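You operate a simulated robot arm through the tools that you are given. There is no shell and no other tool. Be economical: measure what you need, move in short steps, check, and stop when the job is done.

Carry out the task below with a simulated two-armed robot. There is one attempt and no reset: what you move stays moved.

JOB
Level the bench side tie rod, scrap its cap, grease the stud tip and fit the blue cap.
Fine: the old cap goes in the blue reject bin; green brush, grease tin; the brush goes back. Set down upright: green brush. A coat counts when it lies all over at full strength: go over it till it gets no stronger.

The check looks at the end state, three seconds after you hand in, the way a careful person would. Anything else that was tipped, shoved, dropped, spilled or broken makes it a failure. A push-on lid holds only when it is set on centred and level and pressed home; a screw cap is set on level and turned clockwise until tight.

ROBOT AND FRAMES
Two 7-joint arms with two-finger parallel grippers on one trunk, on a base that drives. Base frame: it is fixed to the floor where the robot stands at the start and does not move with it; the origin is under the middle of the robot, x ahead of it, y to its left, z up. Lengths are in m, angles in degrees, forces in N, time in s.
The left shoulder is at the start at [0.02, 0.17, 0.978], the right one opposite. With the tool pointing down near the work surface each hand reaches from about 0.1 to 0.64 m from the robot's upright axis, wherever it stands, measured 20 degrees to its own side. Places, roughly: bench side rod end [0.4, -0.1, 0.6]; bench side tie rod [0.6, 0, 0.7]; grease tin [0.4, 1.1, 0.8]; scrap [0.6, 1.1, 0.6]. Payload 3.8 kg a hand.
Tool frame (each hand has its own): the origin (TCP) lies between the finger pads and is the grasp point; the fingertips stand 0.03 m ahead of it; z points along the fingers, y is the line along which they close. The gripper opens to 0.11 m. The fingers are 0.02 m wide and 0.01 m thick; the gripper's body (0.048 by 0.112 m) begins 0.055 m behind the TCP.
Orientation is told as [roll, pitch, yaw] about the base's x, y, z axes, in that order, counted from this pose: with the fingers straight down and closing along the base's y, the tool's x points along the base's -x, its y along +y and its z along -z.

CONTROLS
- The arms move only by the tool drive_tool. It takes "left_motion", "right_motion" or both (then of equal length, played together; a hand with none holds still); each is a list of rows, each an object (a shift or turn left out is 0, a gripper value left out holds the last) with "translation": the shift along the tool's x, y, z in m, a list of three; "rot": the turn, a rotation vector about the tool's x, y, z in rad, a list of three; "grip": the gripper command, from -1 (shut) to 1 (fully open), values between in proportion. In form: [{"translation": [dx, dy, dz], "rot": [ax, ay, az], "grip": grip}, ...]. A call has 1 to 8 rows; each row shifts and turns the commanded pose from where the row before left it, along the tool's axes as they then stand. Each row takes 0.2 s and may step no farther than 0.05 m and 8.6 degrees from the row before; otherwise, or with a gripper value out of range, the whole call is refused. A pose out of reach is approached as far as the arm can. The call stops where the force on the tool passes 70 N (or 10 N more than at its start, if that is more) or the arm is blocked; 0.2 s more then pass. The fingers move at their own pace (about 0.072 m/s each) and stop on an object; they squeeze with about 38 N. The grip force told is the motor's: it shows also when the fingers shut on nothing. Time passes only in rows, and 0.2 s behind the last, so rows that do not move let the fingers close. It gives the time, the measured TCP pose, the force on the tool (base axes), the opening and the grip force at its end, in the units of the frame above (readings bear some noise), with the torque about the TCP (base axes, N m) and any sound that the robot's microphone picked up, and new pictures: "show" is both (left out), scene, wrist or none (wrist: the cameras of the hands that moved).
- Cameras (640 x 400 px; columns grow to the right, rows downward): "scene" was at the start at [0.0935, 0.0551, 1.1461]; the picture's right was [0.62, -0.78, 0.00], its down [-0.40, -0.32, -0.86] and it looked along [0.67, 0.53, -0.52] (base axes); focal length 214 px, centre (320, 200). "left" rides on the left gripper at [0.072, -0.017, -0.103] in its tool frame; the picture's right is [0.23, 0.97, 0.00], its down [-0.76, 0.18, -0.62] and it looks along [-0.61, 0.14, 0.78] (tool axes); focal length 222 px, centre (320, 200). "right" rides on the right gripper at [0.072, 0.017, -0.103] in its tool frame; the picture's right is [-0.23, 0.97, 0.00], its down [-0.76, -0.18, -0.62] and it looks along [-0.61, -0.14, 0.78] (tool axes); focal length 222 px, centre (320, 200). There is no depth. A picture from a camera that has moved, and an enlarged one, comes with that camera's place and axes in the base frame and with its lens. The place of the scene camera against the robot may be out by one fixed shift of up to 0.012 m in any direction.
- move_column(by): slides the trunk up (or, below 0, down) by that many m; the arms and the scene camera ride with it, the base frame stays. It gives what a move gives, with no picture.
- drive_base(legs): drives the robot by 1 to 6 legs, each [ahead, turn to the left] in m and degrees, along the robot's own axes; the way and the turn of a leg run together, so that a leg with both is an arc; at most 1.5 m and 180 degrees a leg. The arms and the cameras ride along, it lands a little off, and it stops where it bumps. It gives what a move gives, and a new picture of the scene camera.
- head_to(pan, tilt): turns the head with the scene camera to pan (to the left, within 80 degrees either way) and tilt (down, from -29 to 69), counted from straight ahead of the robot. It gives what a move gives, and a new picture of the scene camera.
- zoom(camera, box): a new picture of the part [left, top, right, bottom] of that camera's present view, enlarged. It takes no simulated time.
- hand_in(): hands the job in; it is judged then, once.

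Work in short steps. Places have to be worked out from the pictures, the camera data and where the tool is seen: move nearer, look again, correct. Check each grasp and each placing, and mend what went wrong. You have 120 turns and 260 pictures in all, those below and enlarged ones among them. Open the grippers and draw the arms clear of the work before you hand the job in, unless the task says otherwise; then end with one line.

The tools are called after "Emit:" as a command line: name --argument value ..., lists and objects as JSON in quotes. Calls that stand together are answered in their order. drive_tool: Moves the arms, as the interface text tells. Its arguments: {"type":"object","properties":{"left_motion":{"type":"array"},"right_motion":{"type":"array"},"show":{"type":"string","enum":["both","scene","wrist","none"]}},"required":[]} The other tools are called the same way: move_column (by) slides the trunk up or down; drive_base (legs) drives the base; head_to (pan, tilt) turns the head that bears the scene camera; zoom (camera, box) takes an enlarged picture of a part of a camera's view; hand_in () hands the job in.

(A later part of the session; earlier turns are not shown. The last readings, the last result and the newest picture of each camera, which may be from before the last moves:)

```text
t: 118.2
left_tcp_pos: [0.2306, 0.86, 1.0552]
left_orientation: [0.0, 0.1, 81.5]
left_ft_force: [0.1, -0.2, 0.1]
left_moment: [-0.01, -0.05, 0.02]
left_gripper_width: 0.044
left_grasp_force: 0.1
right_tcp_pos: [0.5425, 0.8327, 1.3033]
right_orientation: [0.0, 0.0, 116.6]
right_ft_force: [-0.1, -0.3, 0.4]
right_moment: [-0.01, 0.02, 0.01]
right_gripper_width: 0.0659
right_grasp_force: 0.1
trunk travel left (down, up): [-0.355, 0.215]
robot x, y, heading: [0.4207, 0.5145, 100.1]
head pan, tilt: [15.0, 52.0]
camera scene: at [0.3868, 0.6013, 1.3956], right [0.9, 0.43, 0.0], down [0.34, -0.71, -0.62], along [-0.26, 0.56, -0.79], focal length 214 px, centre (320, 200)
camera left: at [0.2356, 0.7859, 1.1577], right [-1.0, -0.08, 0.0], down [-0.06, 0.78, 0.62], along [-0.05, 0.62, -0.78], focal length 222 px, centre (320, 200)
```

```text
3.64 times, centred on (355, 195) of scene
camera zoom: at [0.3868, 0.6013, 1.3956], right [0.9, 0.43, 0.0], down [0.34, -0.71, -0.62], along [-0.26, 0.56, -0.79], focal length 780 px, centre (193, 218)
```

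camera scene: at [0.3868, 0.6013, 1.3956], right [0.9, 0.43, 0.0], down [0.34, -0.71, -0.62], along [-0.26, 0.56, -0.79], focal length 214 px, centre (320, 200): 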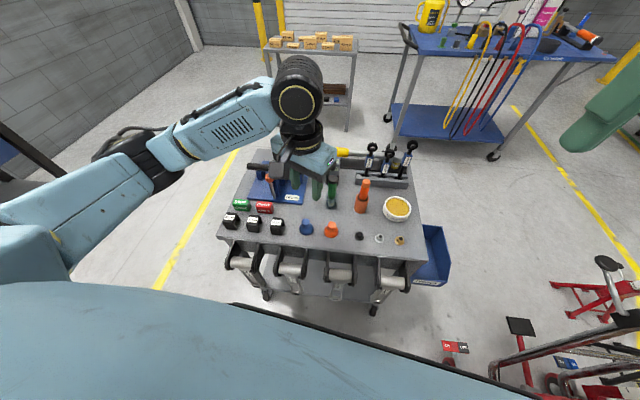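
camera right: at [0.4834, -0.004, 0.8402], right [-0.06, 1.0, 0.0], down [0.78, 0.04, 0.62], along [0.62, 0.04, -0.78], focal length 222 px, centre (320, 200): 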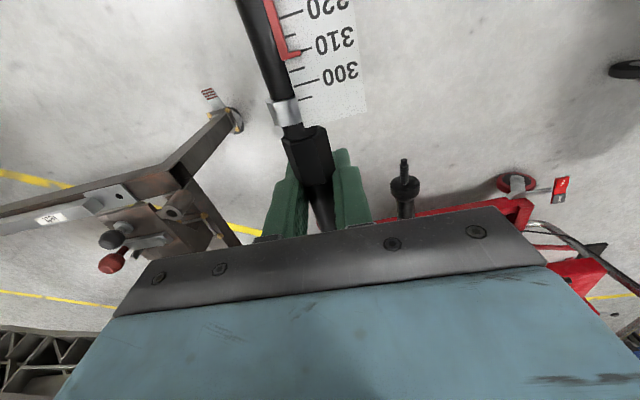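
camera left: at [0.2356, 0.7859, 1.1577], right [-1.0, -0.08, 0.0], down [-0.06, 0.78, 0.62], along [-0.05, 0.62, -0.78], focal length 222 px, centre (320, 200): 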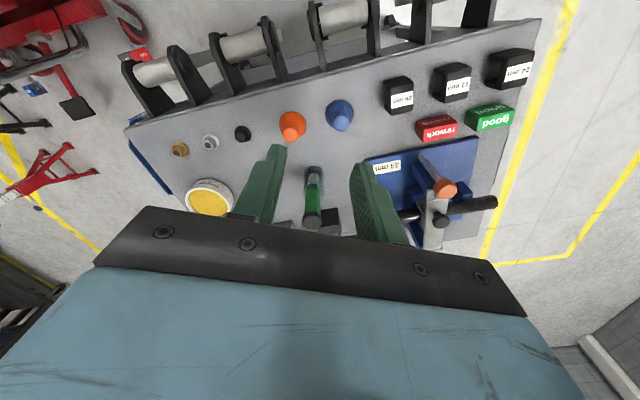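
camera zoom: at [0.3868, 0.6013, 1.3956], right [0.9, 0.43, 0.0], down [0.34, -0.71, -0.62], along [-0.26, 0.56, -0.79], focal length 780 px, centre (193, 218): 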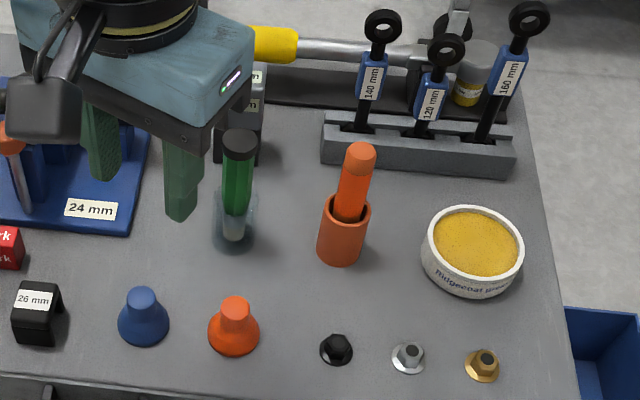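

The brush stands upright at (0.229,1.032), top z≈0.905. I move above it with slightly wider opening, then check alignment.

Emit:
drive_tool --left_motion '[{"translation": [-0.0425, 0.0068, 0], "grip": 0.15}, {"translation": [-0.0425, 0.0068, 0]}, {"translation": [-0.0425, 0.0068, 0]}, {"translation": [-0.0425, 0.0068, 0]}, {"translation": [0, 0, 0.045]}, {"translation": [0, 0, 0.045]}, {}]' --show "both"

```text
t: 119.8
left_tcp_pos: [0.2277, 1.0337, 0.9631]
left_orientation: [0.1, -0.1, 81.5]
left_ft_force: [0.8, 0.0, 0.0]
left_moment: [-0.03, -0.01, 0.0]
left_gripper_width: 0.0633
left_grasp_force: 0.1
right_tcp_pos: [0.5414, 0.832, 1.3036]
right_orientation: [-0.1, 0.0, 116.6]
right_ft_force: [-0.3, -0.1, -0.5]
right_moment: [-0.01, 0.0, 0.0]
right_gripper_width: 0.0658
right_grasp_force: 0.0
trunk travel left (down, up): [-0.355, 0.215]
robot x, y, heading: [0.4224, 0.5131, 100.1]
head pan, tilt: [15.0, 52.0]
camera scene: at [0.3871, 0.6012, 1.3956], right [0.9, 0.43, 0.0], down [0.34, -0.71, -0.62], along [-0.26, 0.56, -0.79], focal length 214 px, centre (320, 200)
camera left: at [0.2339, 0.9583, 1.0667], right [-1.0, -0.08, 0.0], down [-0.06, 0.78, 0.62], along [-0.05, 0.62, -0.78], focal length 222 px, centre (320, 200)
```

scene: 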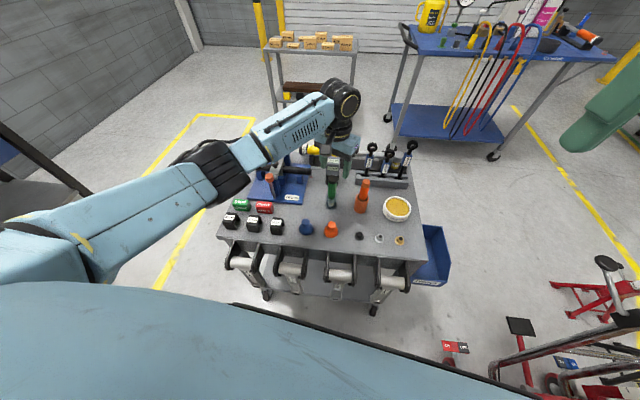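
left: 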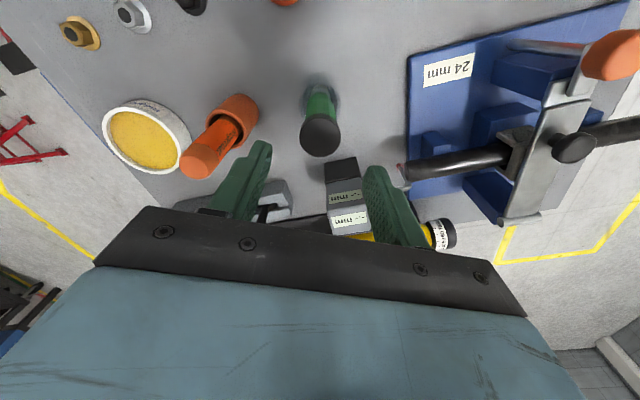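

Emit:
drive_tool --left_motion '[{"translation": [0.007, 0, 0.026]}, {"translation": [0, 0, 0.026]}, {"translation": [0, 0, 0.026]}, {"grip": -1}, {"grip": -1}, {"grip": -1}, {"grip": -1}]' --show "wrist"

Emit:
zoom --camera "scene" --box '[280, 140, 430, 250]'

```text
t: 121.4
left_tcp_pos: [0.2267, 1.0264, 0.8866]
left_orientation: [0.1, 0.0, 81.5]
left_ft_force: [-0.7, -0.5, 0.1]
left_moment: [0.0, -0.03, 0.02]
left_gripper_width: 0.0282
left_grasp_force: 38.0
right_tcp_pos: [0.5432, 0.8324, 1.3042]
right_orientation: [0.0, 0.1, 116.6]
right_ft_force: [-0.3, -0.2, 0.1]
right_moment: [-0.03, 0.03, 0.02]
right_gripper_width: 0.0661
right_grasp_force: 0.0
trunk travel left (down, up): [-0.355, 0.215]
robot x, y, heading: [0.4214, 0.5141, 100.2]
head pan, tilt: [15.0, 52.0]
camera left: at [0.2329, 0.9519, 0.9897], right [-1.0, -0.08, 0.0], down [-0.06, 0.78, 0.62], along [-0.05, 0.62, -0.78], focal length 222 px, centre (320, 200)
```

left: 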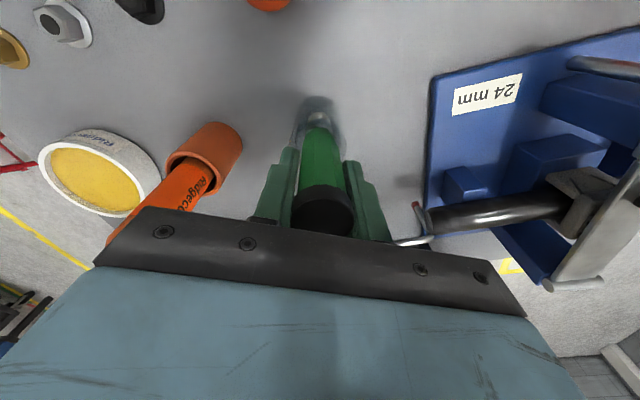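

```text
3.64 times, centred on (355, 195) of scene
camera zoom: at [0.3873, 0.6015, 1.3956], right [0.9, 0.43, 0.0], down [0.34, -0.71, -0.62], along [-0.26, 0.56, -0.79], focal length 780 px, centre (193, 218)
```

zoom: 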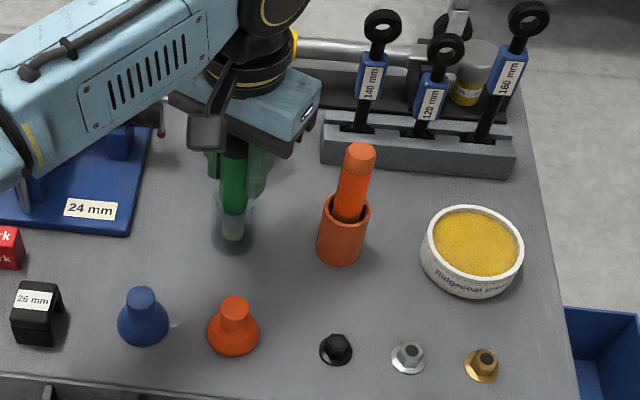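

Gripped (0.028 m). Lift straight up.

Emit:
drive_tool --left_motion '[{"translation": [0, 0, -0.03]}, {"translation": [0, 0, -0.04]}, {"translation": [0, 0, -0.04]}, {"translation": [0, 0, -0.04]}, {}]' --show "both"

Emit:
zoom --camera "scene" --box '[280, 120, 430, 250]'

```text
t: 122.6
left_tcp_pos: [0.2285, 1.027, 1.0358]
left_orientation: [0.0, 0.0, 81.6]
left_ft_force: [-0.2, 0.1, -0.7]
left_moment: [0.03, -0.02, -0.03]
left_gripper_width: 0.0282
left_grasp_force: 37.8
right_tcp_pos: [0.542, 0.8326, 1.3031]
right_orientation: [0.1, 0.0, 116.6]
right_ft_force: [0.1, 0.1, 0.4]
right_moment: [0.0, -0.03, 0.03]
right_gripper_width: 0.066
right_grasp_force: 0.1
trunk travel left (down, up): [-0.355, 0.215]
robot x, y, heading: [0.4236, 0.5135, 100.5]
head pan, tilt: [15.0, 52.0]
camera scene: at [0.3874, 0.6016, 1.3956], right [0.9, 0.43, 0.0], down [0.34, -0.71, -0.62], along [-0.26, 0.56, -0.79], focal length 214 px, centre (320, 200)
camera left: at [0.2331, 0.9522, 1.1398], right [-1.0, -0.08, 0.0], down [-0.06, 0.78, 0.62], along [-0.05, 0.62, -0.78], focal length 222 px, centre (320, 200)
```

scene: 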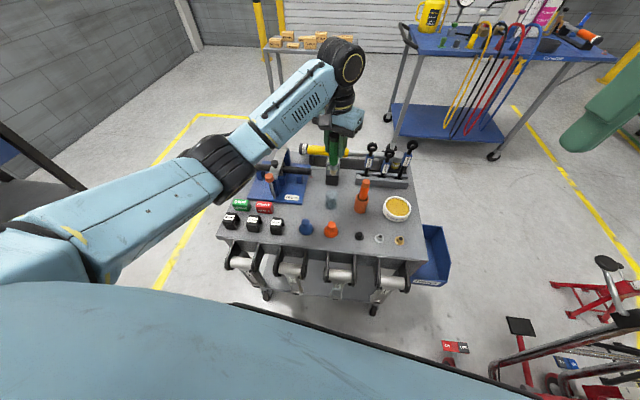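
left: 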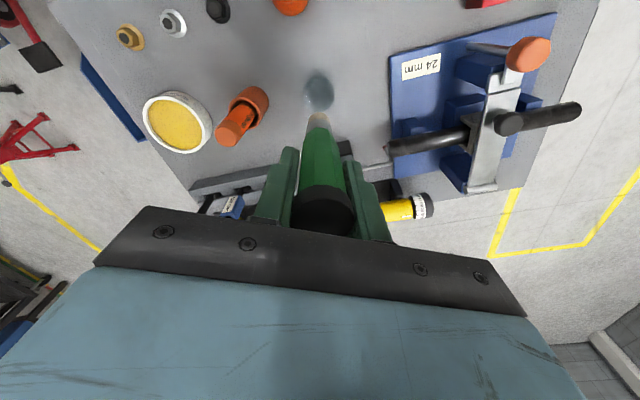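

```text
3.08 times, centred on (355, 185) of scene
camera zoom: at [0.3874, 0.6016, 1.3956], right [0.9, 0.43, 0.0], down [0.34, -0.71, -0.62], along [-0.26, 0.56, -0.79], focal length 660 px, centre (212, 246)
```

zoom: 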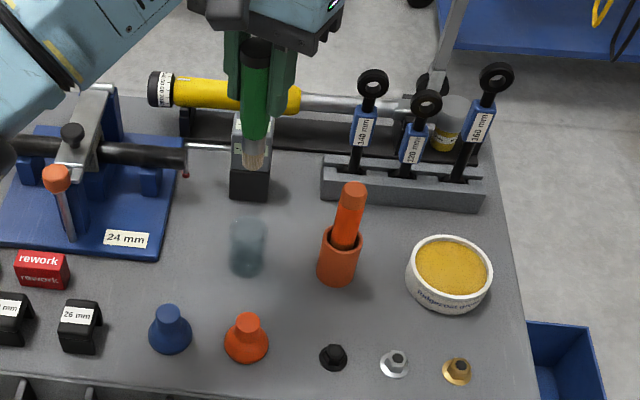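

Brush tip is ~0.14 m ahead of the TCP; grease surface ≈ (0.441,1.087,0.805). Raise to clear the orange brush, move over the tin, lower partway.

Emit:
drive_tool --left_motion '[{"translation": [0, 0, -0.035]}, {"translation": [0, 0, -0.035]}, {"translation": [-0.018, -0.0403, 0]}, {"translation": [-0.018, -0.0403, 0]}, {"translation": [-0.018, -0.0403, 0]}, {"translation": [-0.018, -0.0403, 0]}, {"translation": [-0.018, -0.0403, 0]}, {}]' --show "none"

Emit:
drive_tool --left_motion '[{"translation": [0, 0, 0.04]}, {"translation": [0, 0, 0.04]}, {"translation": [0, 0, 0.02]}, {}]' --show "both"

Emit:
zoom --camera "scene" --box '[320, 120, 470, 250]'

```text
t: 124.4
left_tcp_pos: [0.4104, 1.0661, 1.1057]
left_orientation: [0.1, 0.0, 81.5]
left_ft_force: [0.5, 0.1, -0.5]
left_moment: [0.01, 0.04, 0.04]
left_gripper_width: 0.0282
left_grasp_force: 37.9
left hand out of reach, approached as far as the arm can: row 6, 7
right_tcp_pos: [0.5424, 0.8311, 1.3047]
right_orientation: [0.0, 0.1, 116.6]
right_ft_force: [0.3, 0.5, -0.1]
right_moment: [0.0, 0.04, 0.0]
right_gripper_width: 0.0661
right_grasp_force: 0.0
trunk travel left (down, up): [-0.355, 0.215]
robot x, y, heading: [0.4222, 0.5103, 100.3]
head pan, tilt: [15.0, 52.0]
```

```text
t: 125.4
left_tcp_pos: [0.4103, 1.0666, 1.0065]
left_orientation: [0.0, 0.0, 81.7]
left_ft_force: [0.3, 0.1, -1.4]
left_moment: [0.04, 0.05, 0.02]
left_gripper_width: 0.0281
left_grasp_force: 37.8
right_tcp_pos: [0.5425, 0.8314, 1.304]
right_orientation: [0.0, 0.0, 116.6]
right_ft_force: [0.0, -1.3, 0.5]
right_moment: [0.0, 0.02, 0.02]
right_gripper_width: 0.066
right_grasp_force: 0.0
trunk travel left (down, up): [-0.355, 0.215]
robot x, y, heading: [0.4201, 0.516, 100.2]
head pan, tilt: [15.0, 52.0]
camera scene: at [0.3873, 0.6015, 1.3956], right [0.9, 0.43, 0.0], down [0.34, -0.71, -0.62], along [-0.26, 0.56, -0.79], focal length 214 px, centre (320, 200)
camera left: at [0.4164, 0.9904, 1.109], right [-1.0, -0.08, 0.0], down [-0.06, 0.78, 0.62], along [-0.05, 0.62, -0.78], focal length 222 px, centre (320, 200)
```

scene: 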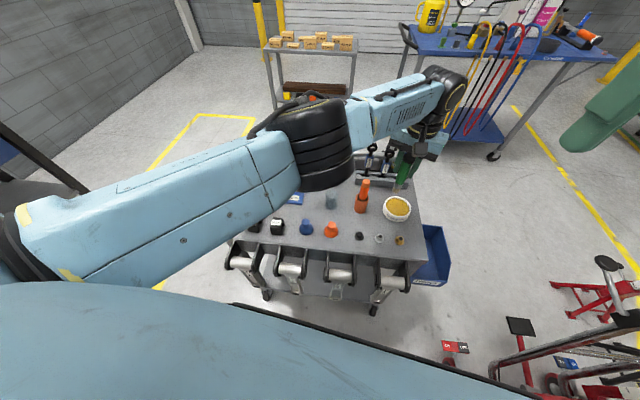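
left: 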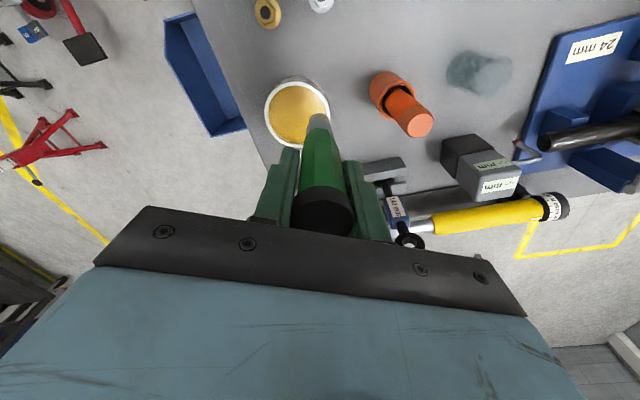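

```text
3.08 times, centred on (395, 185) of scene
camera zoom: at [0.3873, 0.6015, 1.3956], right [0.9, 0.43, 0.0], down [0.34, -0.71, -0.62], along [-0.26, 0.56, -0.79], focal length 660 px, centre (89, 246)
```

zoom: 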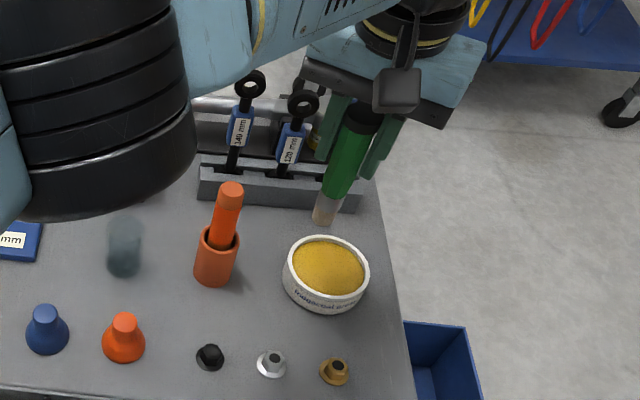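

Tin centre confirmed at (0.440,1.083). I shift the last 3 cm and lower toward the grease, watching force.

Emit:
drive_tool --left_motion '[{"translation": [-0.01, -0.0131, 0]}, {"translation": [-0.01, -0.0131, 0]}, {"translation": [0, 0, 0.02]}, {"translation": [0, 0, 0.02]}, {}]' --show "both"

Emit:
zoom --camera "scene" --box '[340, 140, 440, 240]'

```text
t: 126.6
left_tcp_pos: [0.4095, 1.0623, 0.976]
left_orientation: [0.1, -0.1, 81.6]
left_ft_force: [-0.2, -0.1, 0.0]
left_moment: [-0.03, 0.02, 0.01]
left_gripper_width: 0.0282
left_grasp_force: 38.0
left hand out of reach, approached as far as the arm can: row 1, 2, 4
right_tcp_pos: [0.5422, 0.8313, 1.303]
right_orientation: [-0.1, 0.0, 116.6]
right_ft_force: [-0.1, 0.4, 0.6]
right_moment: [-0.01, -0.01, -0.01]
right_gripper_width: 0.066
right_grasp_force: 0.0
trunk travel left (down, up): [-0.355, 0.215]
robot x, y, heading: [0.4219, 0.5145, 100.6]
head pan, tilt: [15.0, 52.0]
camera scene: at [0.3873, 0.6016, 1.3956], right [0.9, 0.43, 0.0], down [0.34, -0.71, -0.62], along [-0.26, 0.56, -0.79], focal length 214 px, centre (320, 200)
camera left: at [0.4148, 0.988, 1.0796], right [-1.0, -0.08, 0.0], down [-0.06, 0.78, 0.62], along [-0.05, 0.62, -0.78], focal length 222 px, centre (320, 200)
```

scene: 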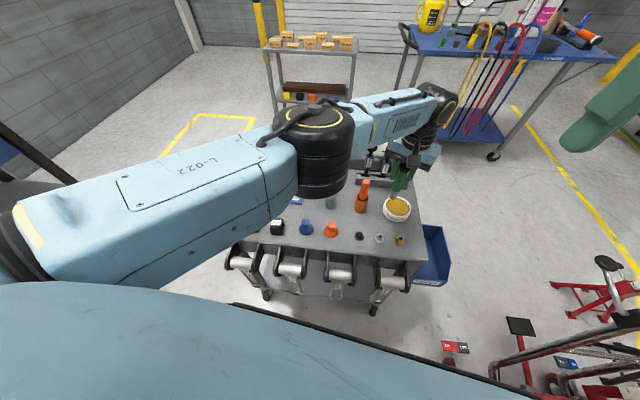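
left: 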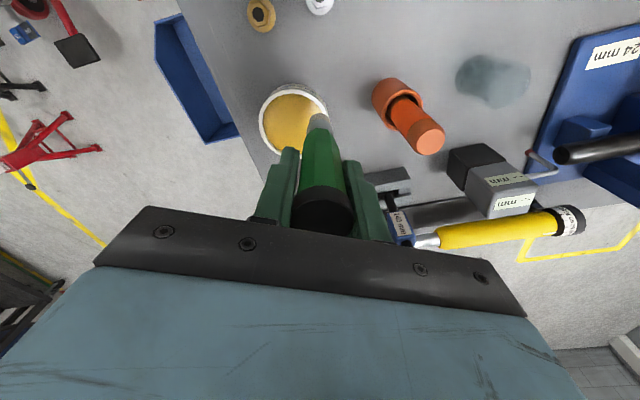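

```text
4.00 times, centred on (390, 190) of scene
camera zoom: at [0.3873, 0.6016, 1.3956], right [0.9, 0.43, 0.0], down [0.34, -0.71, -0.62], along [-0.26, 0.56, -0.79], focal length 858 px, centre (40, 240)
```

zoom: 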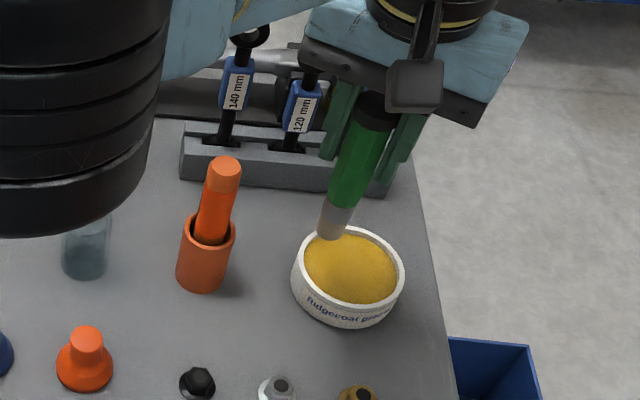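

The arm is at its reach limit with the shoulder so high. I raise the hand, drop the trunk by 0.12, and try again.

Emit:
drive_tool --left_motion '[{"translation": [0, 0, -0.04]}, {"translation": [0, 0, -0.04]}, {"translation": [0, 0, -0.04]}, {"translation": [0, 0, -0.02]}]' --show "none"

Emit:
move_column --by -0.14

Emit:
drive_tool --left_motion '[{"translation": [-0.012, -0.014, 0]}, {"translation": [-0.012, -0.014, 0]}, {"translation": [0, 0, 0]}]' --show "both"

```text
t: 127.6
left_tcp_pos: [0.4095, 1.0631, 1.1159]
left_orientation: [0.2, -0.1, 81.5]
left_ft_force: [0.3, 0.0, -0.8]
left_moment: [0.03, 0.02, 0.0]
left_gripper_width: 0.0282
left_grasp_force: 37.8
right_tcp_pos: [0.5419, 0.8314, 1.3033]
right_orientation: [0.1, 0.0, 116.6]
right_ft_force: [-0.4, 0.3, 0.3]
right_moment: [0.02, -0.03, 0.02]
right_gripper_width: 0.0659
right_grasp_force: 0.1
trunk travel left (down, up): [-0.355, 0.215]
robot x, y, heading: [0.4198, 0.5185, 100.4]
head pan, tilt: [15.0, 52.0]
```

```text
t: 129.3
left_tcp_pos: [0.4102, 1.062, 0.9772]
left_orientation: [0.1, 0.0, 81.4]
left_ft_force: [-0.7, 0.6, -0.2]
left_moment: [0.02, -0.02, -0.03]
left_gripper_width: 0.0281
left_grasp_force: 38.1
right_tcp_pos: [0.5423, 0.8306, 1.1639]
right_orientation: [0.0, 0.0, 116.6]
right_ft_force: [-1.1, -0.6, -0.2]
right_moment: [-0.03, 0.03, 0.0]
right_gripper_width: 0.0662
right_grasp_force: 0.1
trunk travel left (down, up): [-0.215, 0.355]
robot x, y, heading: [0.4204, 0.5123, 100.2]
head pan, tilt: [15.0, 52.0]
```

```text
t: 130.1
left_tcp_pos: [0.4084, 1.0624, 0.9761]
left_orientation: [0.1, 0.0, 81.5]
left_ft_force: [0.9, 0.0, 0.4]
left_moment: [-0.01, 0.0, -0.02]
left_gripper_width: 0.028
left_grasp_force: 38.1
left hand out of reach, approached as far as the arm can: row 1, 2
right_tcp_pos: [0.5416, 0.8312, 1.1637]
right_orientation: [-0.1, 0.0, 116.6]
right_ft_force: [0.2, 0.2, 0.1]
right_moment: [0.0, -0.03, 0.05]
right_gripper_width: 0.066
right_grasp_force: 0.1
trunk travel left (down, up): [-0.215, 0.355]
robot x, y, heading: [0.4207, 0.5126, 100.3]
head pan, tilt: [15.0, 52.0]
camera scene: at [0.3873, 0.6015, 1.2556], right [0.9, 0.43, 0.0], down [0.34, -0.71, -0.62], along [-0.26, 0.56, -0.79], focal length 214 px, centre (320, 200)
camera left: at [0.4151, 0.9878, 1.0793], right [-1.0, -0.08, 0.0], down [-0.06, 0.78, 0.62], along [-0.05, 0.62, -0.78], focal length 222 px, centre (320, 200)
```

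scene: 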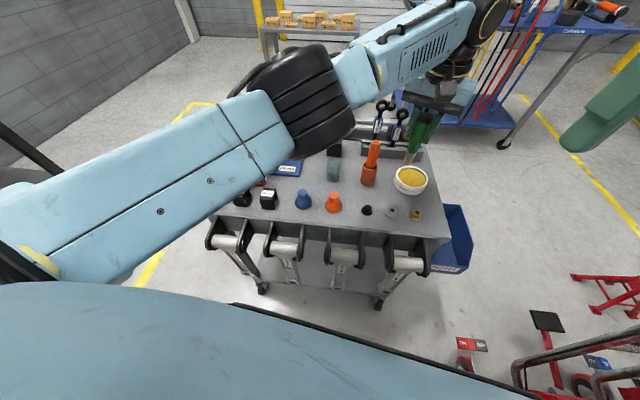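
left: 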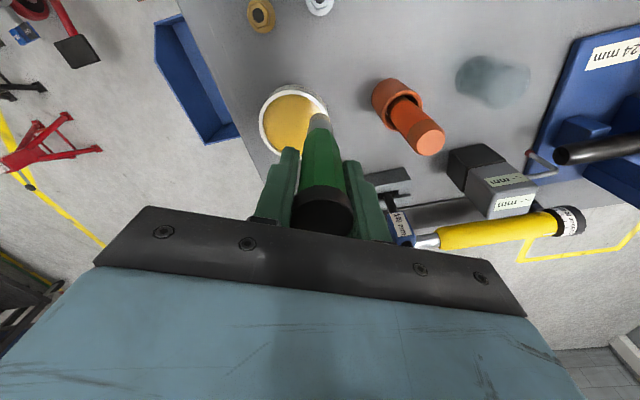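

Still limited. I raise the brush a little and turn the base 10° right, which brings the left shoulder nearer the tin.

Emit:
drive_tool --left_motion '[{"translation": [0, 0, -0.04]}, {"translation": [0, 0, -0.03]}]' --show "none"

Emit:
drive_base --legs '[[0, -12]]'

Emit:
drive_tool --left_motion '[{"translation": [0, 0.025, 0]}, {"translation": [0, 0.025, 0]}, {}]' --show "wrist"

```text
t: 130.7
left_tcp_pos: [0.4004, 1.0556, 1.0447]
left_orientation: [0.0, 0.0, 81.5]
left_ft_force: [-1.0, -0.5, 0.0]
left_moment: [0.05, -0.05, 0.0]
left_gripper_width: 0.0284
left_grasp_force: 37.6
left hand out of reach, approached as far as the arm can: row 2
right_tcp_pos: [0.5403, 0.8314, 1.1638]
right_orientation: [-0.1, 0.0, 116.6]
right_ft_force: [-0.5, 0.2, -0.1]
right_moment: [-0.03, -0.04, -0.03]
right_gripper_width: 0.066
right_grasp_force: 0.0
trunk travel left (down, up): [-0.215, 0.355]
robot x, y, heading: [0.4221, 0.5132, 100.4]
head pan, tilt: [15.0, 52.0]
```

```text
t: 131.9
left_tcp_pos: [0.5162, 1.0471, 1.0443]
left_orientation: [0.1, 0.0, 69.6]
left_ft_force: [0.2, -0.1, 0.9]
left_moment: [0.01, 0.02, 0.0]
left_gripper_width: 0.0278
left_grasp_force: 38.3
right_tcp_pos: [0.6053, 0.8, 1.1633]
right_orientation: [-0.1, 0.0, 104.7]
right_ft_force: [0.2, -0.5, -1.0]
right_moment: [0.0, 0.03, -0.01]
right_gripper_width: 0.066
right_grasp_force: 0.0
trunk travel left (down, up): [-0.215, 0.355]
robot x, y, heading: [0.421, 0.5139, 88.2]
head pan, tilt: [15.0, 52.0]
camera scene: at [0.4071, 0.6067, 1.2556], right [0.97, 0.23, 0.0], down [0.18, -0.77, -0.62], along [-0.14, 0.6, -0.79], focal length 214 px, centre (320, 200)
```

scene: 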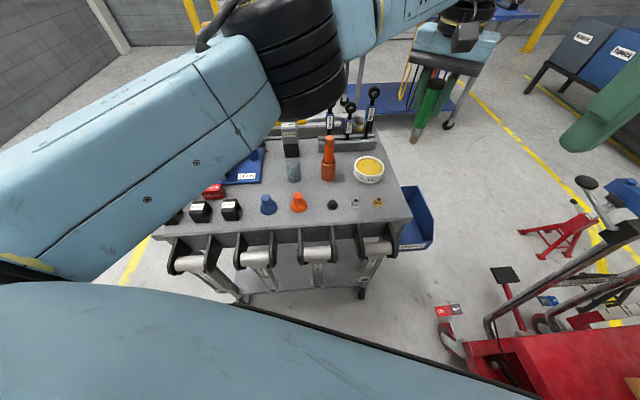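

```text
t: 132.7
left_tcp_pos: [0.4689, 1.0648, 1.0434]
left_orientation: [0.1, 0.0, 69.5]
left_ft_force: [0.1, -0.6, -0.8]
left_moment: [-0.02, 0.01, 0.02]
left_gripper_width: 0.0282
left_grasp_force: 38.3
right_tcp_pos: [0.6057, 0.8009, 1.1638]
right_orientation: [0.0, 0.0, 104.7]
right_ft_force: [0.9, 0.2, -0.7]
right_moment: [0.03, 0.01, -0.03]
right_gripper_width: 0.066
right_grasp_force: 0.1
trunk travel left (down, up): [-0.215, 0.355]
robot x, y, heading: [0.4234, 0.5162, 88.4]
head pan, tilt: [15.0, 52.0]
camera left: at [0.4594, 0.9902, 1.1471], right [-0.99, 0.13, 0.0], down [0.1, 0.78, 0.62], along [0.08, 0.62, -0.78], focal length 222 px, centre (320, 200)
```

left: 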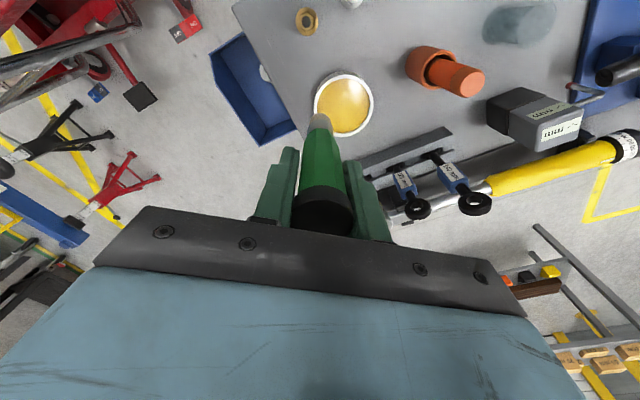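

Emit:
drive_tool --left_motion '[{"translation": [-0.007, 0.0335, 0]}, {"translation": [0, 0, 0.04]}, {"translation": [0, 0, 0.035]}, {}]' --show "wrist"

Emit:
zoom --camera "scene" --box '[320, 110, 420, 210]'

```text
t: 133.7
left_tcp_pos: [0.4407, 1.0824, 0.9686]
left_orientation: [0.1, 0.0, 69.5]
left_ft_force: [0.2, 0.0, 0.2]
left_moment: [-0.01, 0.01, 0.05]
left_gripper_width: 0.028
left_grasp_force: 38.3
right_tcp_pos: [0.6058, 0.7988, 1.1643]
right_orientation: [0.0, 0.0, 104.6]
right_ft_force: [0.2, 0.1, -0.6]
right_moment: [-0.02, 0.03, -0.01]
right_gripper_width: 0.0659
right_grasp_force: 0.1
trunk travel left (down, up): [-0.215, 0.355]
robot x, y, heading: [0.4211, 0.5165, 88.7]
head pan, tilt: [15.0, 52.0]
camera left: at [0.4297, 1.0084, 1.072], right [-0.99, 0.13, 0.0], down [0.1, 0.78, 0.62], along [0.08, 0.62, -0.78], focal length 222 px, centre (320, 200)
```

left: 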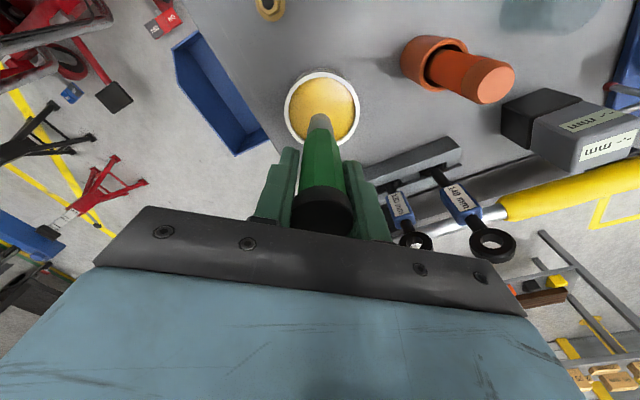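

```text
4.00 times, centred on (370, 160) of scene
camera zoom: at [0.4065, 0.6069, 1.2556], right [0.97, 0.23, 0.0], down [0.18, -0.77, -0.62], along [-0.14, 0.6, -0.79], focal length 858 px, centre (120, 360)
```

zoom: 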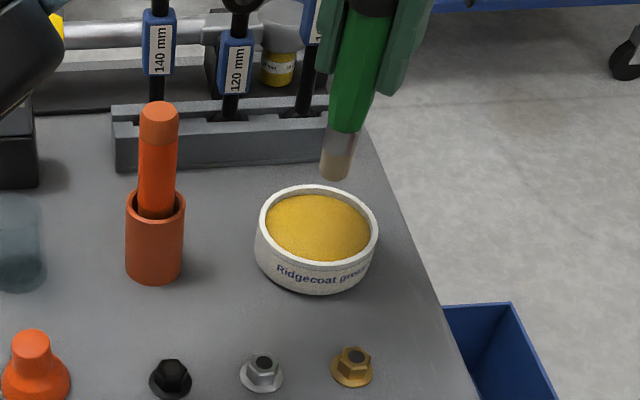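

Brush is centred over the tin, tip ~4 cm above the grease. Lower 0.05 and swirl gently.

Emit:
drive_tool --left_motion '[{"translation": [0, 0, 0.025]}, {"translation": [0, 0, 0.015]}, {"translation": [0, 0, 0.012]}, {"translation": [0.008, 0, 0]}, {"translation": [-0.008, 0.008, 0]}, {"translation": [-0.008, -0.008, 0]}, {"translation": [0.008, -0.008, 0]}, {"translation": [0, 0.008, 0]}]' --show "wrist"

Emit:
zoom --camera "scene" --box '[320, 110, 420, 210]'

```text
t: 135.5
left_tcp_pos: [0.4399, 1.0835, 0.9167]
left_orientation: [0.1, 0.0, 69.5]
left_ft_force: [0.2, 0.3, -0.8]
left_moment: [0.02, -0.02, 0.04]
left_gripper_width: 0.0282
left_grasp_force: 38.2
right_tcp_pos: [0.6046, 0.7999, 1.1627]
right_orientation: [0.0, -0.1, 104.6]
right_ft_force: [0.5, -1.1, -0.2]
right_moment: [0.0, 0.01, 0.02]
right_gripper_width: 0.0661
right_grasp_force: 0.1
trunk travel left (down, up): [-0.215, 0.355]
robot x, y, heading: [0.4191, 0.5142, 88.2]
head pan, tilt: [15.0, 52.0]
camera left: at [0.4298, 1.0084, 1.0209], right [-0.99, 0.13, 0.0], down [0.1, 0.78, 0.62], along [0.08, 0.62, -0.78], focal length 222 px, centre (320, 200)
```

left: 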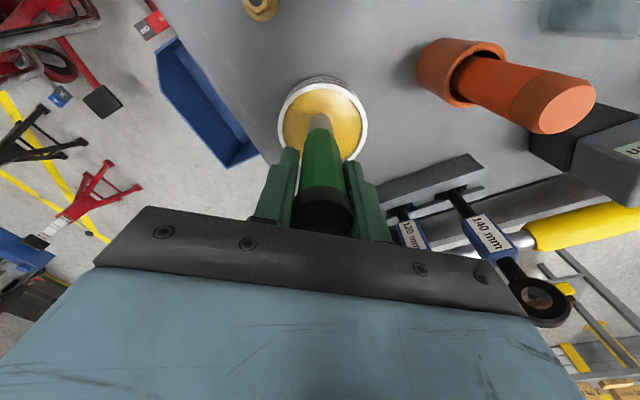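

```text
4.00 times, centred on (370, 160) of scene
camera zoom: at [0.4063, 0.6071, 1.2556], right [0.97, 0.23, 0.0], down [0.18, -0.77, -0.62], along [-0.14, 0.6, -0.79], focal length 858 px, centre (120, 360)
```

zoom: 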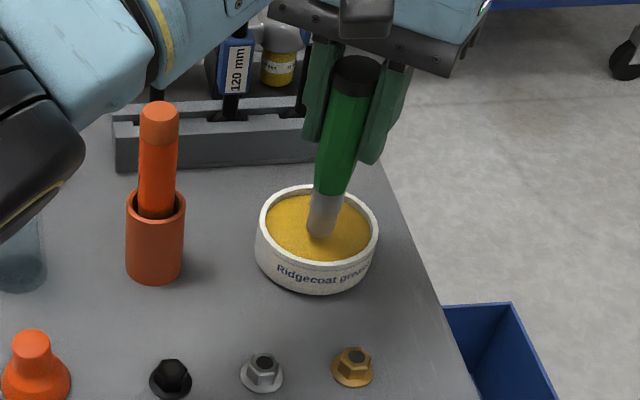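

Tip is about at the surface. Dip ~1.2 cm deeper, swirl, then lift to inspect the bristles.

Emit:
drive_tool --left_motion '[{"translation": [0, 0, 0.007]}, {"translation": [0, 0, 0.006]}, {"translation": [0.008, 0, 0]}, {"translation": [-0.008, 0.008, 0]}, {"translation": [-0.008, -0.008, 0]}, {"translation": [0.008, -0.008, 0]}, {"translation": [0, 0.008, 0]}, {}]' --show "none"

Emit:
zoom --camera "scene" --box '[330, 120, 400, 190]'

Emit:
drive_tool --left_motion '[{"translation": [0, 0, -0.03]}, {"translation": [0, 0, -0.03]}, {}]' --show "none"

Emit:
zoom --camera "scene" --box '[330, 100, 400, 170]'

```text
t: 137.3
left_tcp_pos: [0.4402, 1.0823, 0.9063]
left_orientation: [-0.1, -0.1, 69.4]
left_ft_force: [5.2, 2.7, 14.2]
left_moment: [0.27, -0.42, 0.02]
left_gripper_width: 0.0279
left_grasp_force: 38.4
right_tcp_pos: [0.6058, 0.7992, 1.1634]
right_orientation: [-0.1, -0.1, 104.6]
right_ft_force: [0.3, -0.1, -0.2]
right_moment: [-0.01, 0.0, 0.0]
right_gripper_width: 0.0659
right_grasp_force: 0.0
trunk travel left (down, up): [-0.215, 0.355]
robot x, y, heading: [0.4211, 0.5157, 88.5]
head pan, tilt: [15.0, 52.0]
```

```text
5.71 times, centred on (365, 155) of scene
camera zoom: at [0.407, 0.6061, 1.2557], right [0.97, 0.23, 0.0], down [0.18, -0.77, -0.62], along [-0.14, 0.6, -0.79], focal length 1226 px, centre (63, 457)
```

zoom: 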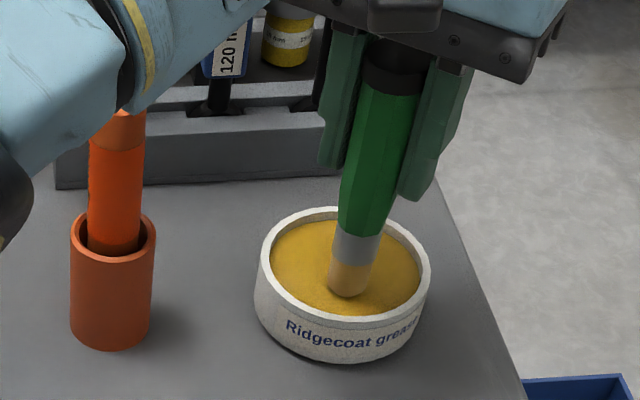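

```text
t: 138.1
left_tcp_pos: [0.4395, 1.083, 0.9649]
left_orientation: [0.1, 0.2, 69.5]
left_ft_force: [-0.2, -0.4, -1.5]
left_moment: [-0.01, 0.01, 0.03]
left_gripper_width: 0.0284
left_grasp_force: 38.2
right_tcp_pos: [0.6057, 0.7986, 1.1636]
right_orientation: [-0.1, 0.0, 104.5]
right_ft_force: [0.3, 0.1, 0.0]
right_moment: [0.03, 0.04, -0.02]
right_gripper_width: 0.0662
right_grasp_force: 0.1
trunk travel left (down, up): [-0.215, 0.355]
robot x, y, heading: [0.4213, 0.515, 88.4]
head pan, tilt: [15.0, 52.0]
```

```text
5.71 times, centred on (365, 135) of scene
camera zoom: at [0.4065, 0.607, 1.2556], right [0.97, 0.23, 0.0], down [0.18, -0.77, -0.62], along [-0.14, 0.6, -0.79], focal length 1226 px, centre (63, 571)
```

zoom: 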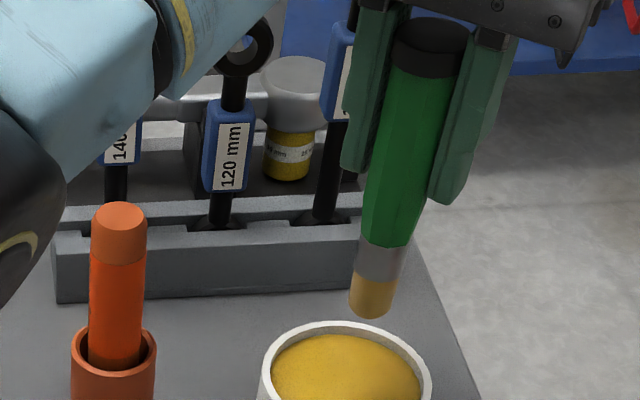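

The bristles are loaded with grease. Raise trunk and retract the hand, then drive back to the rod (at about (-0.12,0), heading 0).

Emit:
move_column --by 0.2

Emit:
drive_tool --left_motion '[{"translation": [0.045, 0, 0]}, {"translation": [0.045, 0, 0]}, {"translation": [0.045, 0, 0]}, {"translation": [0.045, 0, 0]}]' --show "none"

Emit:
drive_base --legs '[[0, 137], [0.74, 0]]'

```text
t: 140.2
left_tcp_pos: [0.4405, 1.0826, 1.1647]
left_orientation: [0.1, 0.1, 69.6]
left_ft_force: [0.3, -1.3, -0.1]
left_moment: [0.0, 0.02, -0.02]
left_gripper_width: 0.0281
left_grasp_force: 38.2
right_tcp_pos: [0.6056, 0.8005, 1.3624]
right_orientation: [0.0, 0.0, 104.7]
right_ft_force: [-0.4, 0.0, -0.9]
right_moment: [-0.01, 0.02, 0.0]
right_gripper_width: 0.0659
right_grasp_force: 0.0
trunk travel left (down, up): [-0.415, 0.155]
robot x, y, heading: [0.4184, 0.514, 88.1]
head pan, tilt: [15.0, 52.0]
```

```text
t: 141.2
left_tcp_pos: [0.3762, 0.9123, 1.1652]
left_orientation: [0.2, 0.2, 69.5]
left_ft_force: [0.5, -0.6, 0.2]
left_moment: [-0.02, 0.03, 0.0]
left_gripper_width: 0.0282
left_grasp_force: 37.7
right_tcp_pos: [0.6059, 0.7981, 1.3635]
right_orientation: [0.0, -0.1, 104.7]
right_ft_force: [-0.3, -0.4, 0.0]
right_moment: [0.03, -0.01, 0.01]
right_gripper_width: 0.0663
right_grasp_force: 0.0
trunk travel left (down, up): [-0.415, 0.155]
robot x, y, heading: [0.4242, 0.512, 88.3]
head pan, tilt: [15.0, 52.0]
```

```text
t: 150.9
left_tcp_pos: [-0.3306, -0.3343, 1.1645]
left_orientation: [0.2, 0.0, -153.4]
left_ft_force: [-0.2, -0.3, -1.1]
left_moment: [-0.02, 0.01, 0.02]
left_gripper_width: 0.0283
left_grasp_force: 38.0
right_tcp_pos: [-0.4207, -0.096, 1.3626]
right_orientation: [0.0, 0.0, -118.2]
right_ft_force: [-1.2, 0.4, 0.5]
right_moment: [0.0, -0.02, -0.01]
right_gripper_width: 0.0662
right_grasp_force: 0.0
trunk travel left (down, up): [-0.415, 0.155]
robot x, y, heading: [-0.0898, -0.0105, -134.2]
head pan, tilt: [15.0, 52.0]
camera scene: at [-0.1404, -0.0929, 1.4556], right [-0.87, 0.49, 0.0], down [0.39, 0.69, -0.62], along [-0.3, -0.54, -0.79], focal length 214 px, centre (320, 200)
```

scene: 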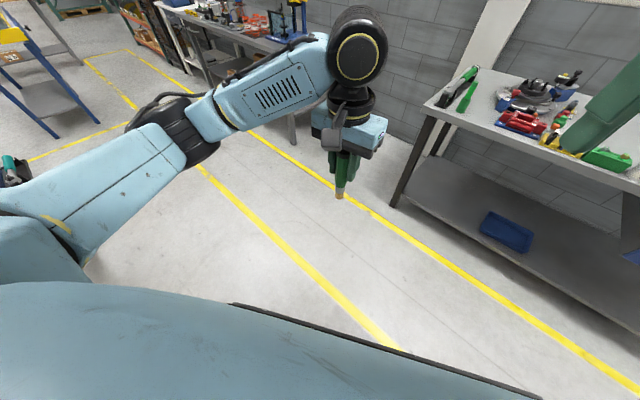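

Emit:
drive_base --legs '[[0, 134]]'

Emit:
head_to --pan -5 --tilt 50

Emit:
zoom --camera "scene" --box '[220, 80, 420, 240]'

```text
t: 156.9
left_tcp_pos: [0.3075, 0.0485, 1.1651]
left_orientation: [0.1, 0.0, -18.4]
left_ft_force: [-0.2, 0.3, 0.3]
left_moment: [0.03, -0.02, -0.01]
left_gripper_width: 0.0279
left_grasp_force: 38.0
right_tcp_pos: [0.2031, -0.1841, 1.3624]
right_orientation: [0.0, -0.1, 16.8]
right_ft_force: [-0.8, 0.9, -0.2]
right_moment: [0.0, 0.02, -0.01]
right_gripper_width: 0.066
right_grasp_force: 0.0
trunk travel left (down, up): [-0.415, 0.155]
robot x, y, heading: [-0.0906, -0.0131, 0.7]
head pan, tilt: [15.0, 52.0]
camera scene: at [0.0049, 0.0082, 1.4556], right [0.27, -0.96, 0.0], down [-0.76, -0.21, -0.62], along [0.59, 0.17, -0.79], focal length 214 px, centre (320, 200)
```

scene: 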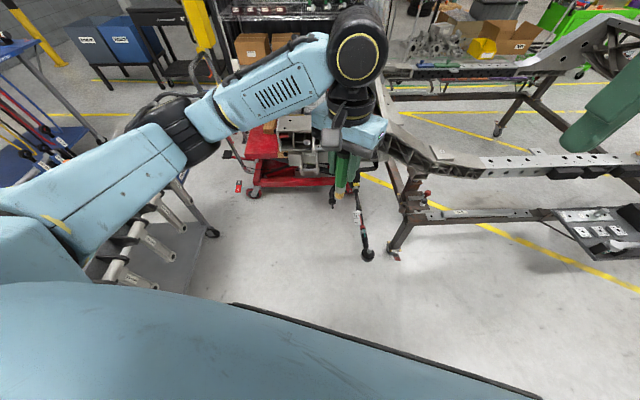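

```text
t: 157.7
left_tcp_pos: [0.3074, 0.0484, 1.1644]
left_orientation: [0.1, -0.1, -18.4]
left_ft_force: [0.7, -0.6, -1.2]
left_moment: [0.0, 0.01, -0.01]
left_gripper_width: 0.0283
left_grasp_force: 38.1
right_tcp_pos: [0.202, -0.1833, 1.3627]
right_orientation: [0.1, 0.0, 16.9]
right_ft_force: [0.3, -0.3, 0.1]
right_moment: [0.04, 0.03, 0.0]
right_gripper_width: 0.0658
right_grasp_force: 0.0
trunk travel left (down, up): [-0.415, 0.155]
robot x, y, heading: [-0.0919, -0.0136, 0.8]
head pan, tilt: [-5.0, 50.0]
camera scene: at [0.0093, -0.0179, 1.4582], right [-0.08, -1.0, 0.0], down [-0.76, 0.06, -0.64], along [0.64, -0.05, -0.77], focal length 214 px, centre (320, 200)
```

scene: 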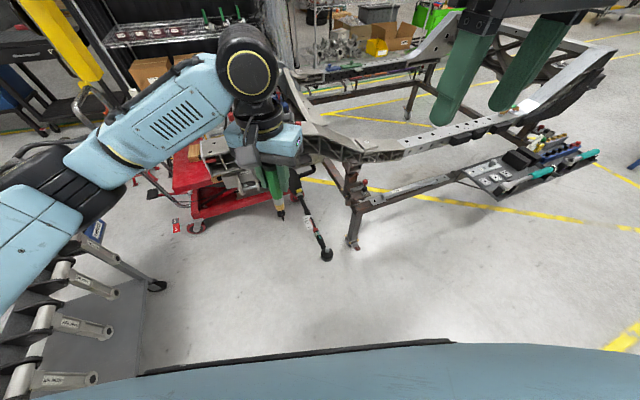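

```text
2.50 times, centred on (320, 160) of scene
camera zoom: at [0.0093, -0.0179, 1.4582], right [-0.08, -1.0, 0.0], down [-0.76, 0.06, -0.64], along [0.64, -0.05, -0.77], focal length 536 px, centre (320, 300)
```

zoom: 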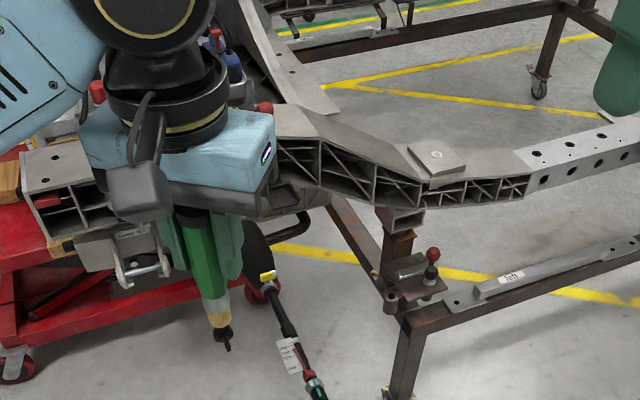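

Lower the trunk 0.2 and examine the stud with the left wrist camera.

Emit:
move_column --by -0.2

Emit:
head_to --pan -8 --tilt 45

Emit:
zoom --camera "scene" --box '[240, 120, 400, 260]'

Emit:
zoom --camera "left" --box '[0, 0, 640, 400]'

```text
t: 159.9
left_tcp_pos: [0.3069, 0.0483, 0.9634]
left_orientation: [0.1, 0.0, -18.3]
left_ft_force: [0.6, -0.3, -1.0]
left_moment: [0.01, -0.02, 0.02]
left_gripper_width: 0.0284
left_grasp_force: 37.9
right_tcp_pos: [0.2006, -0.1838, 1.1642]
right_orientation: [-0.1, 0.0, 16.8]
right_ft_force: [0.4, 0.5, 0.1]
right_moment: [0.01, -0.01, -0.02]
right_gripper_width: 0.0658
right_grasp_force: 0.1
trunk travel left (down, up): [-0.215, 0.355]
robot x, y, heading: [-0.0916, -0.0113, 0.4]
head pan, tilt: [-5.0, 50.0]
```

```text
t: 160.6
left_tcp_pos: [0.3068, 0.0478, 0.9642]
left_orientation: [0.1, 0.0, -18.3]
left_ft_force: [0.6, 0.3, -0.7]
left_moment: [0.04, -0.02, -0.04]
left_gripper_width: 0.0282
left_grasp_force: 38.1
right_tcp_pos: [0.2018, -0.1838, 1.1622]
right_orientation: [0.0, 0.0, 16.8]
right_ft_force: [-0.2, 0.3, -0.3]
right_moment: [0.01, 0.01, 0.01]
right_gripper_width: 0.0659
right_grasp_force: 0.0
trunk travel left (down, up): [-0.215, 0.355]
robot x, y, heading: [-0.0899, -0.0064, 0.7]
head pan, tilt: [-8.0, 45.0]
camera scene: at [0.0132, -0.0225, 1.2651], right [-0.13, -0.99, 0.0], down [-0.7, 0.09, -0.71], along [0.7, -0.09, -0.71], focal length 214 px, centre (320, 200)
```

scene: 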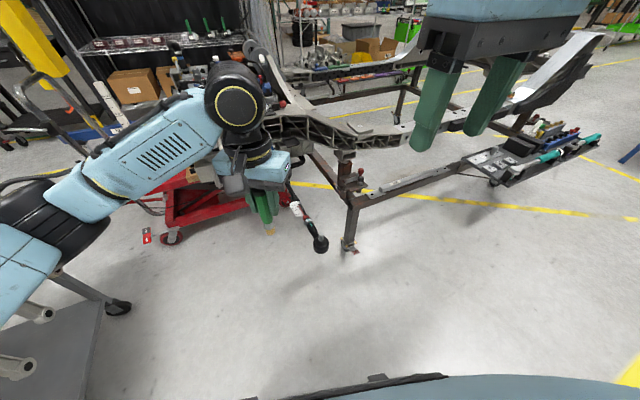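

```text
2.86 times, centred on (320, 190) of scene
camera zoom: at [0.0132, -0.0225, 1.2651], right [-0.13, -0.99, 0.0], down [-0.7, 0.09, -0.71], along [0.7, -0.09, -0.71], focal length 613 px, centre (320, 229)
```

zoom: 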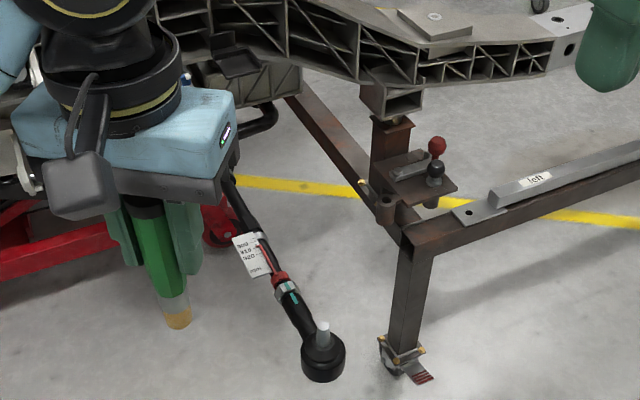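

```text
1.00 times, centred on (320, 200) of left (not enlarged: the box is as wide or as high as the picture)
camera zoom: at [0.2326, 0.0537, 1.0676], right [0.09, 1.0, 0.0], down [0.78, -0.07, 0.62], along [0.62, -0.06, -0.78], focal length 222 px, centre (320, 200)
```

zoom: 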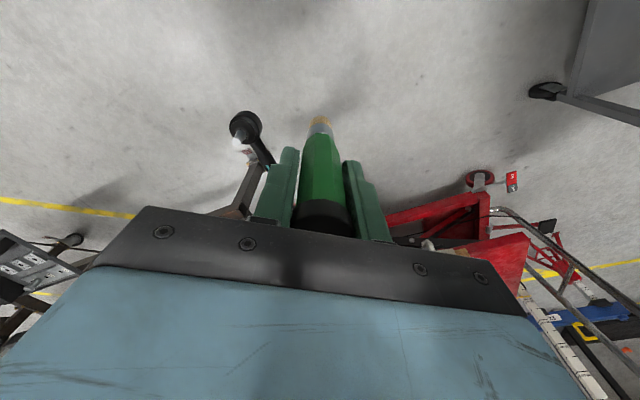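

Emit:
zoom --camera "left" --box '[200, 90, 360, 190]'

Emit:
zoom --camera "scene" --box '[270, 190, 350, 260]'

```text
4.00 times, centred on (280, 140) of left
camera zoom: at [0.2326, 0.0537, 1.0676], right [0.09, 1.0, 0.0], down [0.78, -0.07, 0.62], along [0.62, -0.06, -0.78], focal length 888 px, centre (480, 440)
```

zoom: 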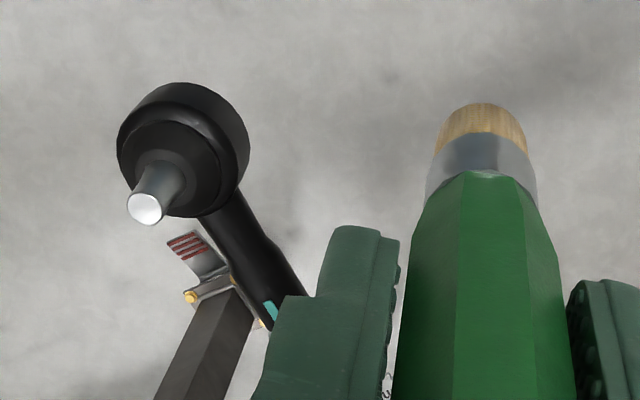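

```text
5.71 times, centred on (310, 225) of scene
camera zoom: at [0.0132, -0.0225, 1.2651], right [-0.13, -0.99, 0.0], down [-0.7, 0.09, -0.71], along [0.7, -0.09, -0.71], focal length 1226 px, centre (377, 57)
```

zoom: 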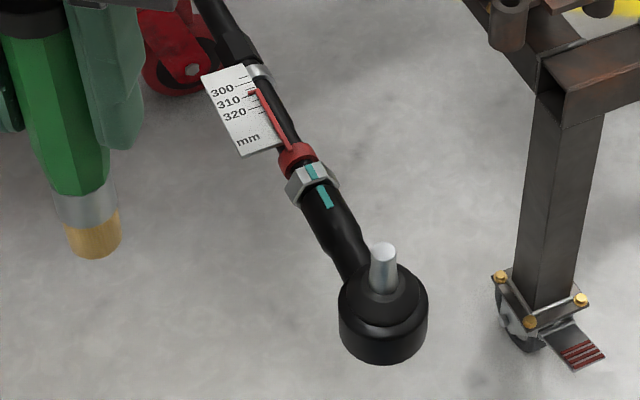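

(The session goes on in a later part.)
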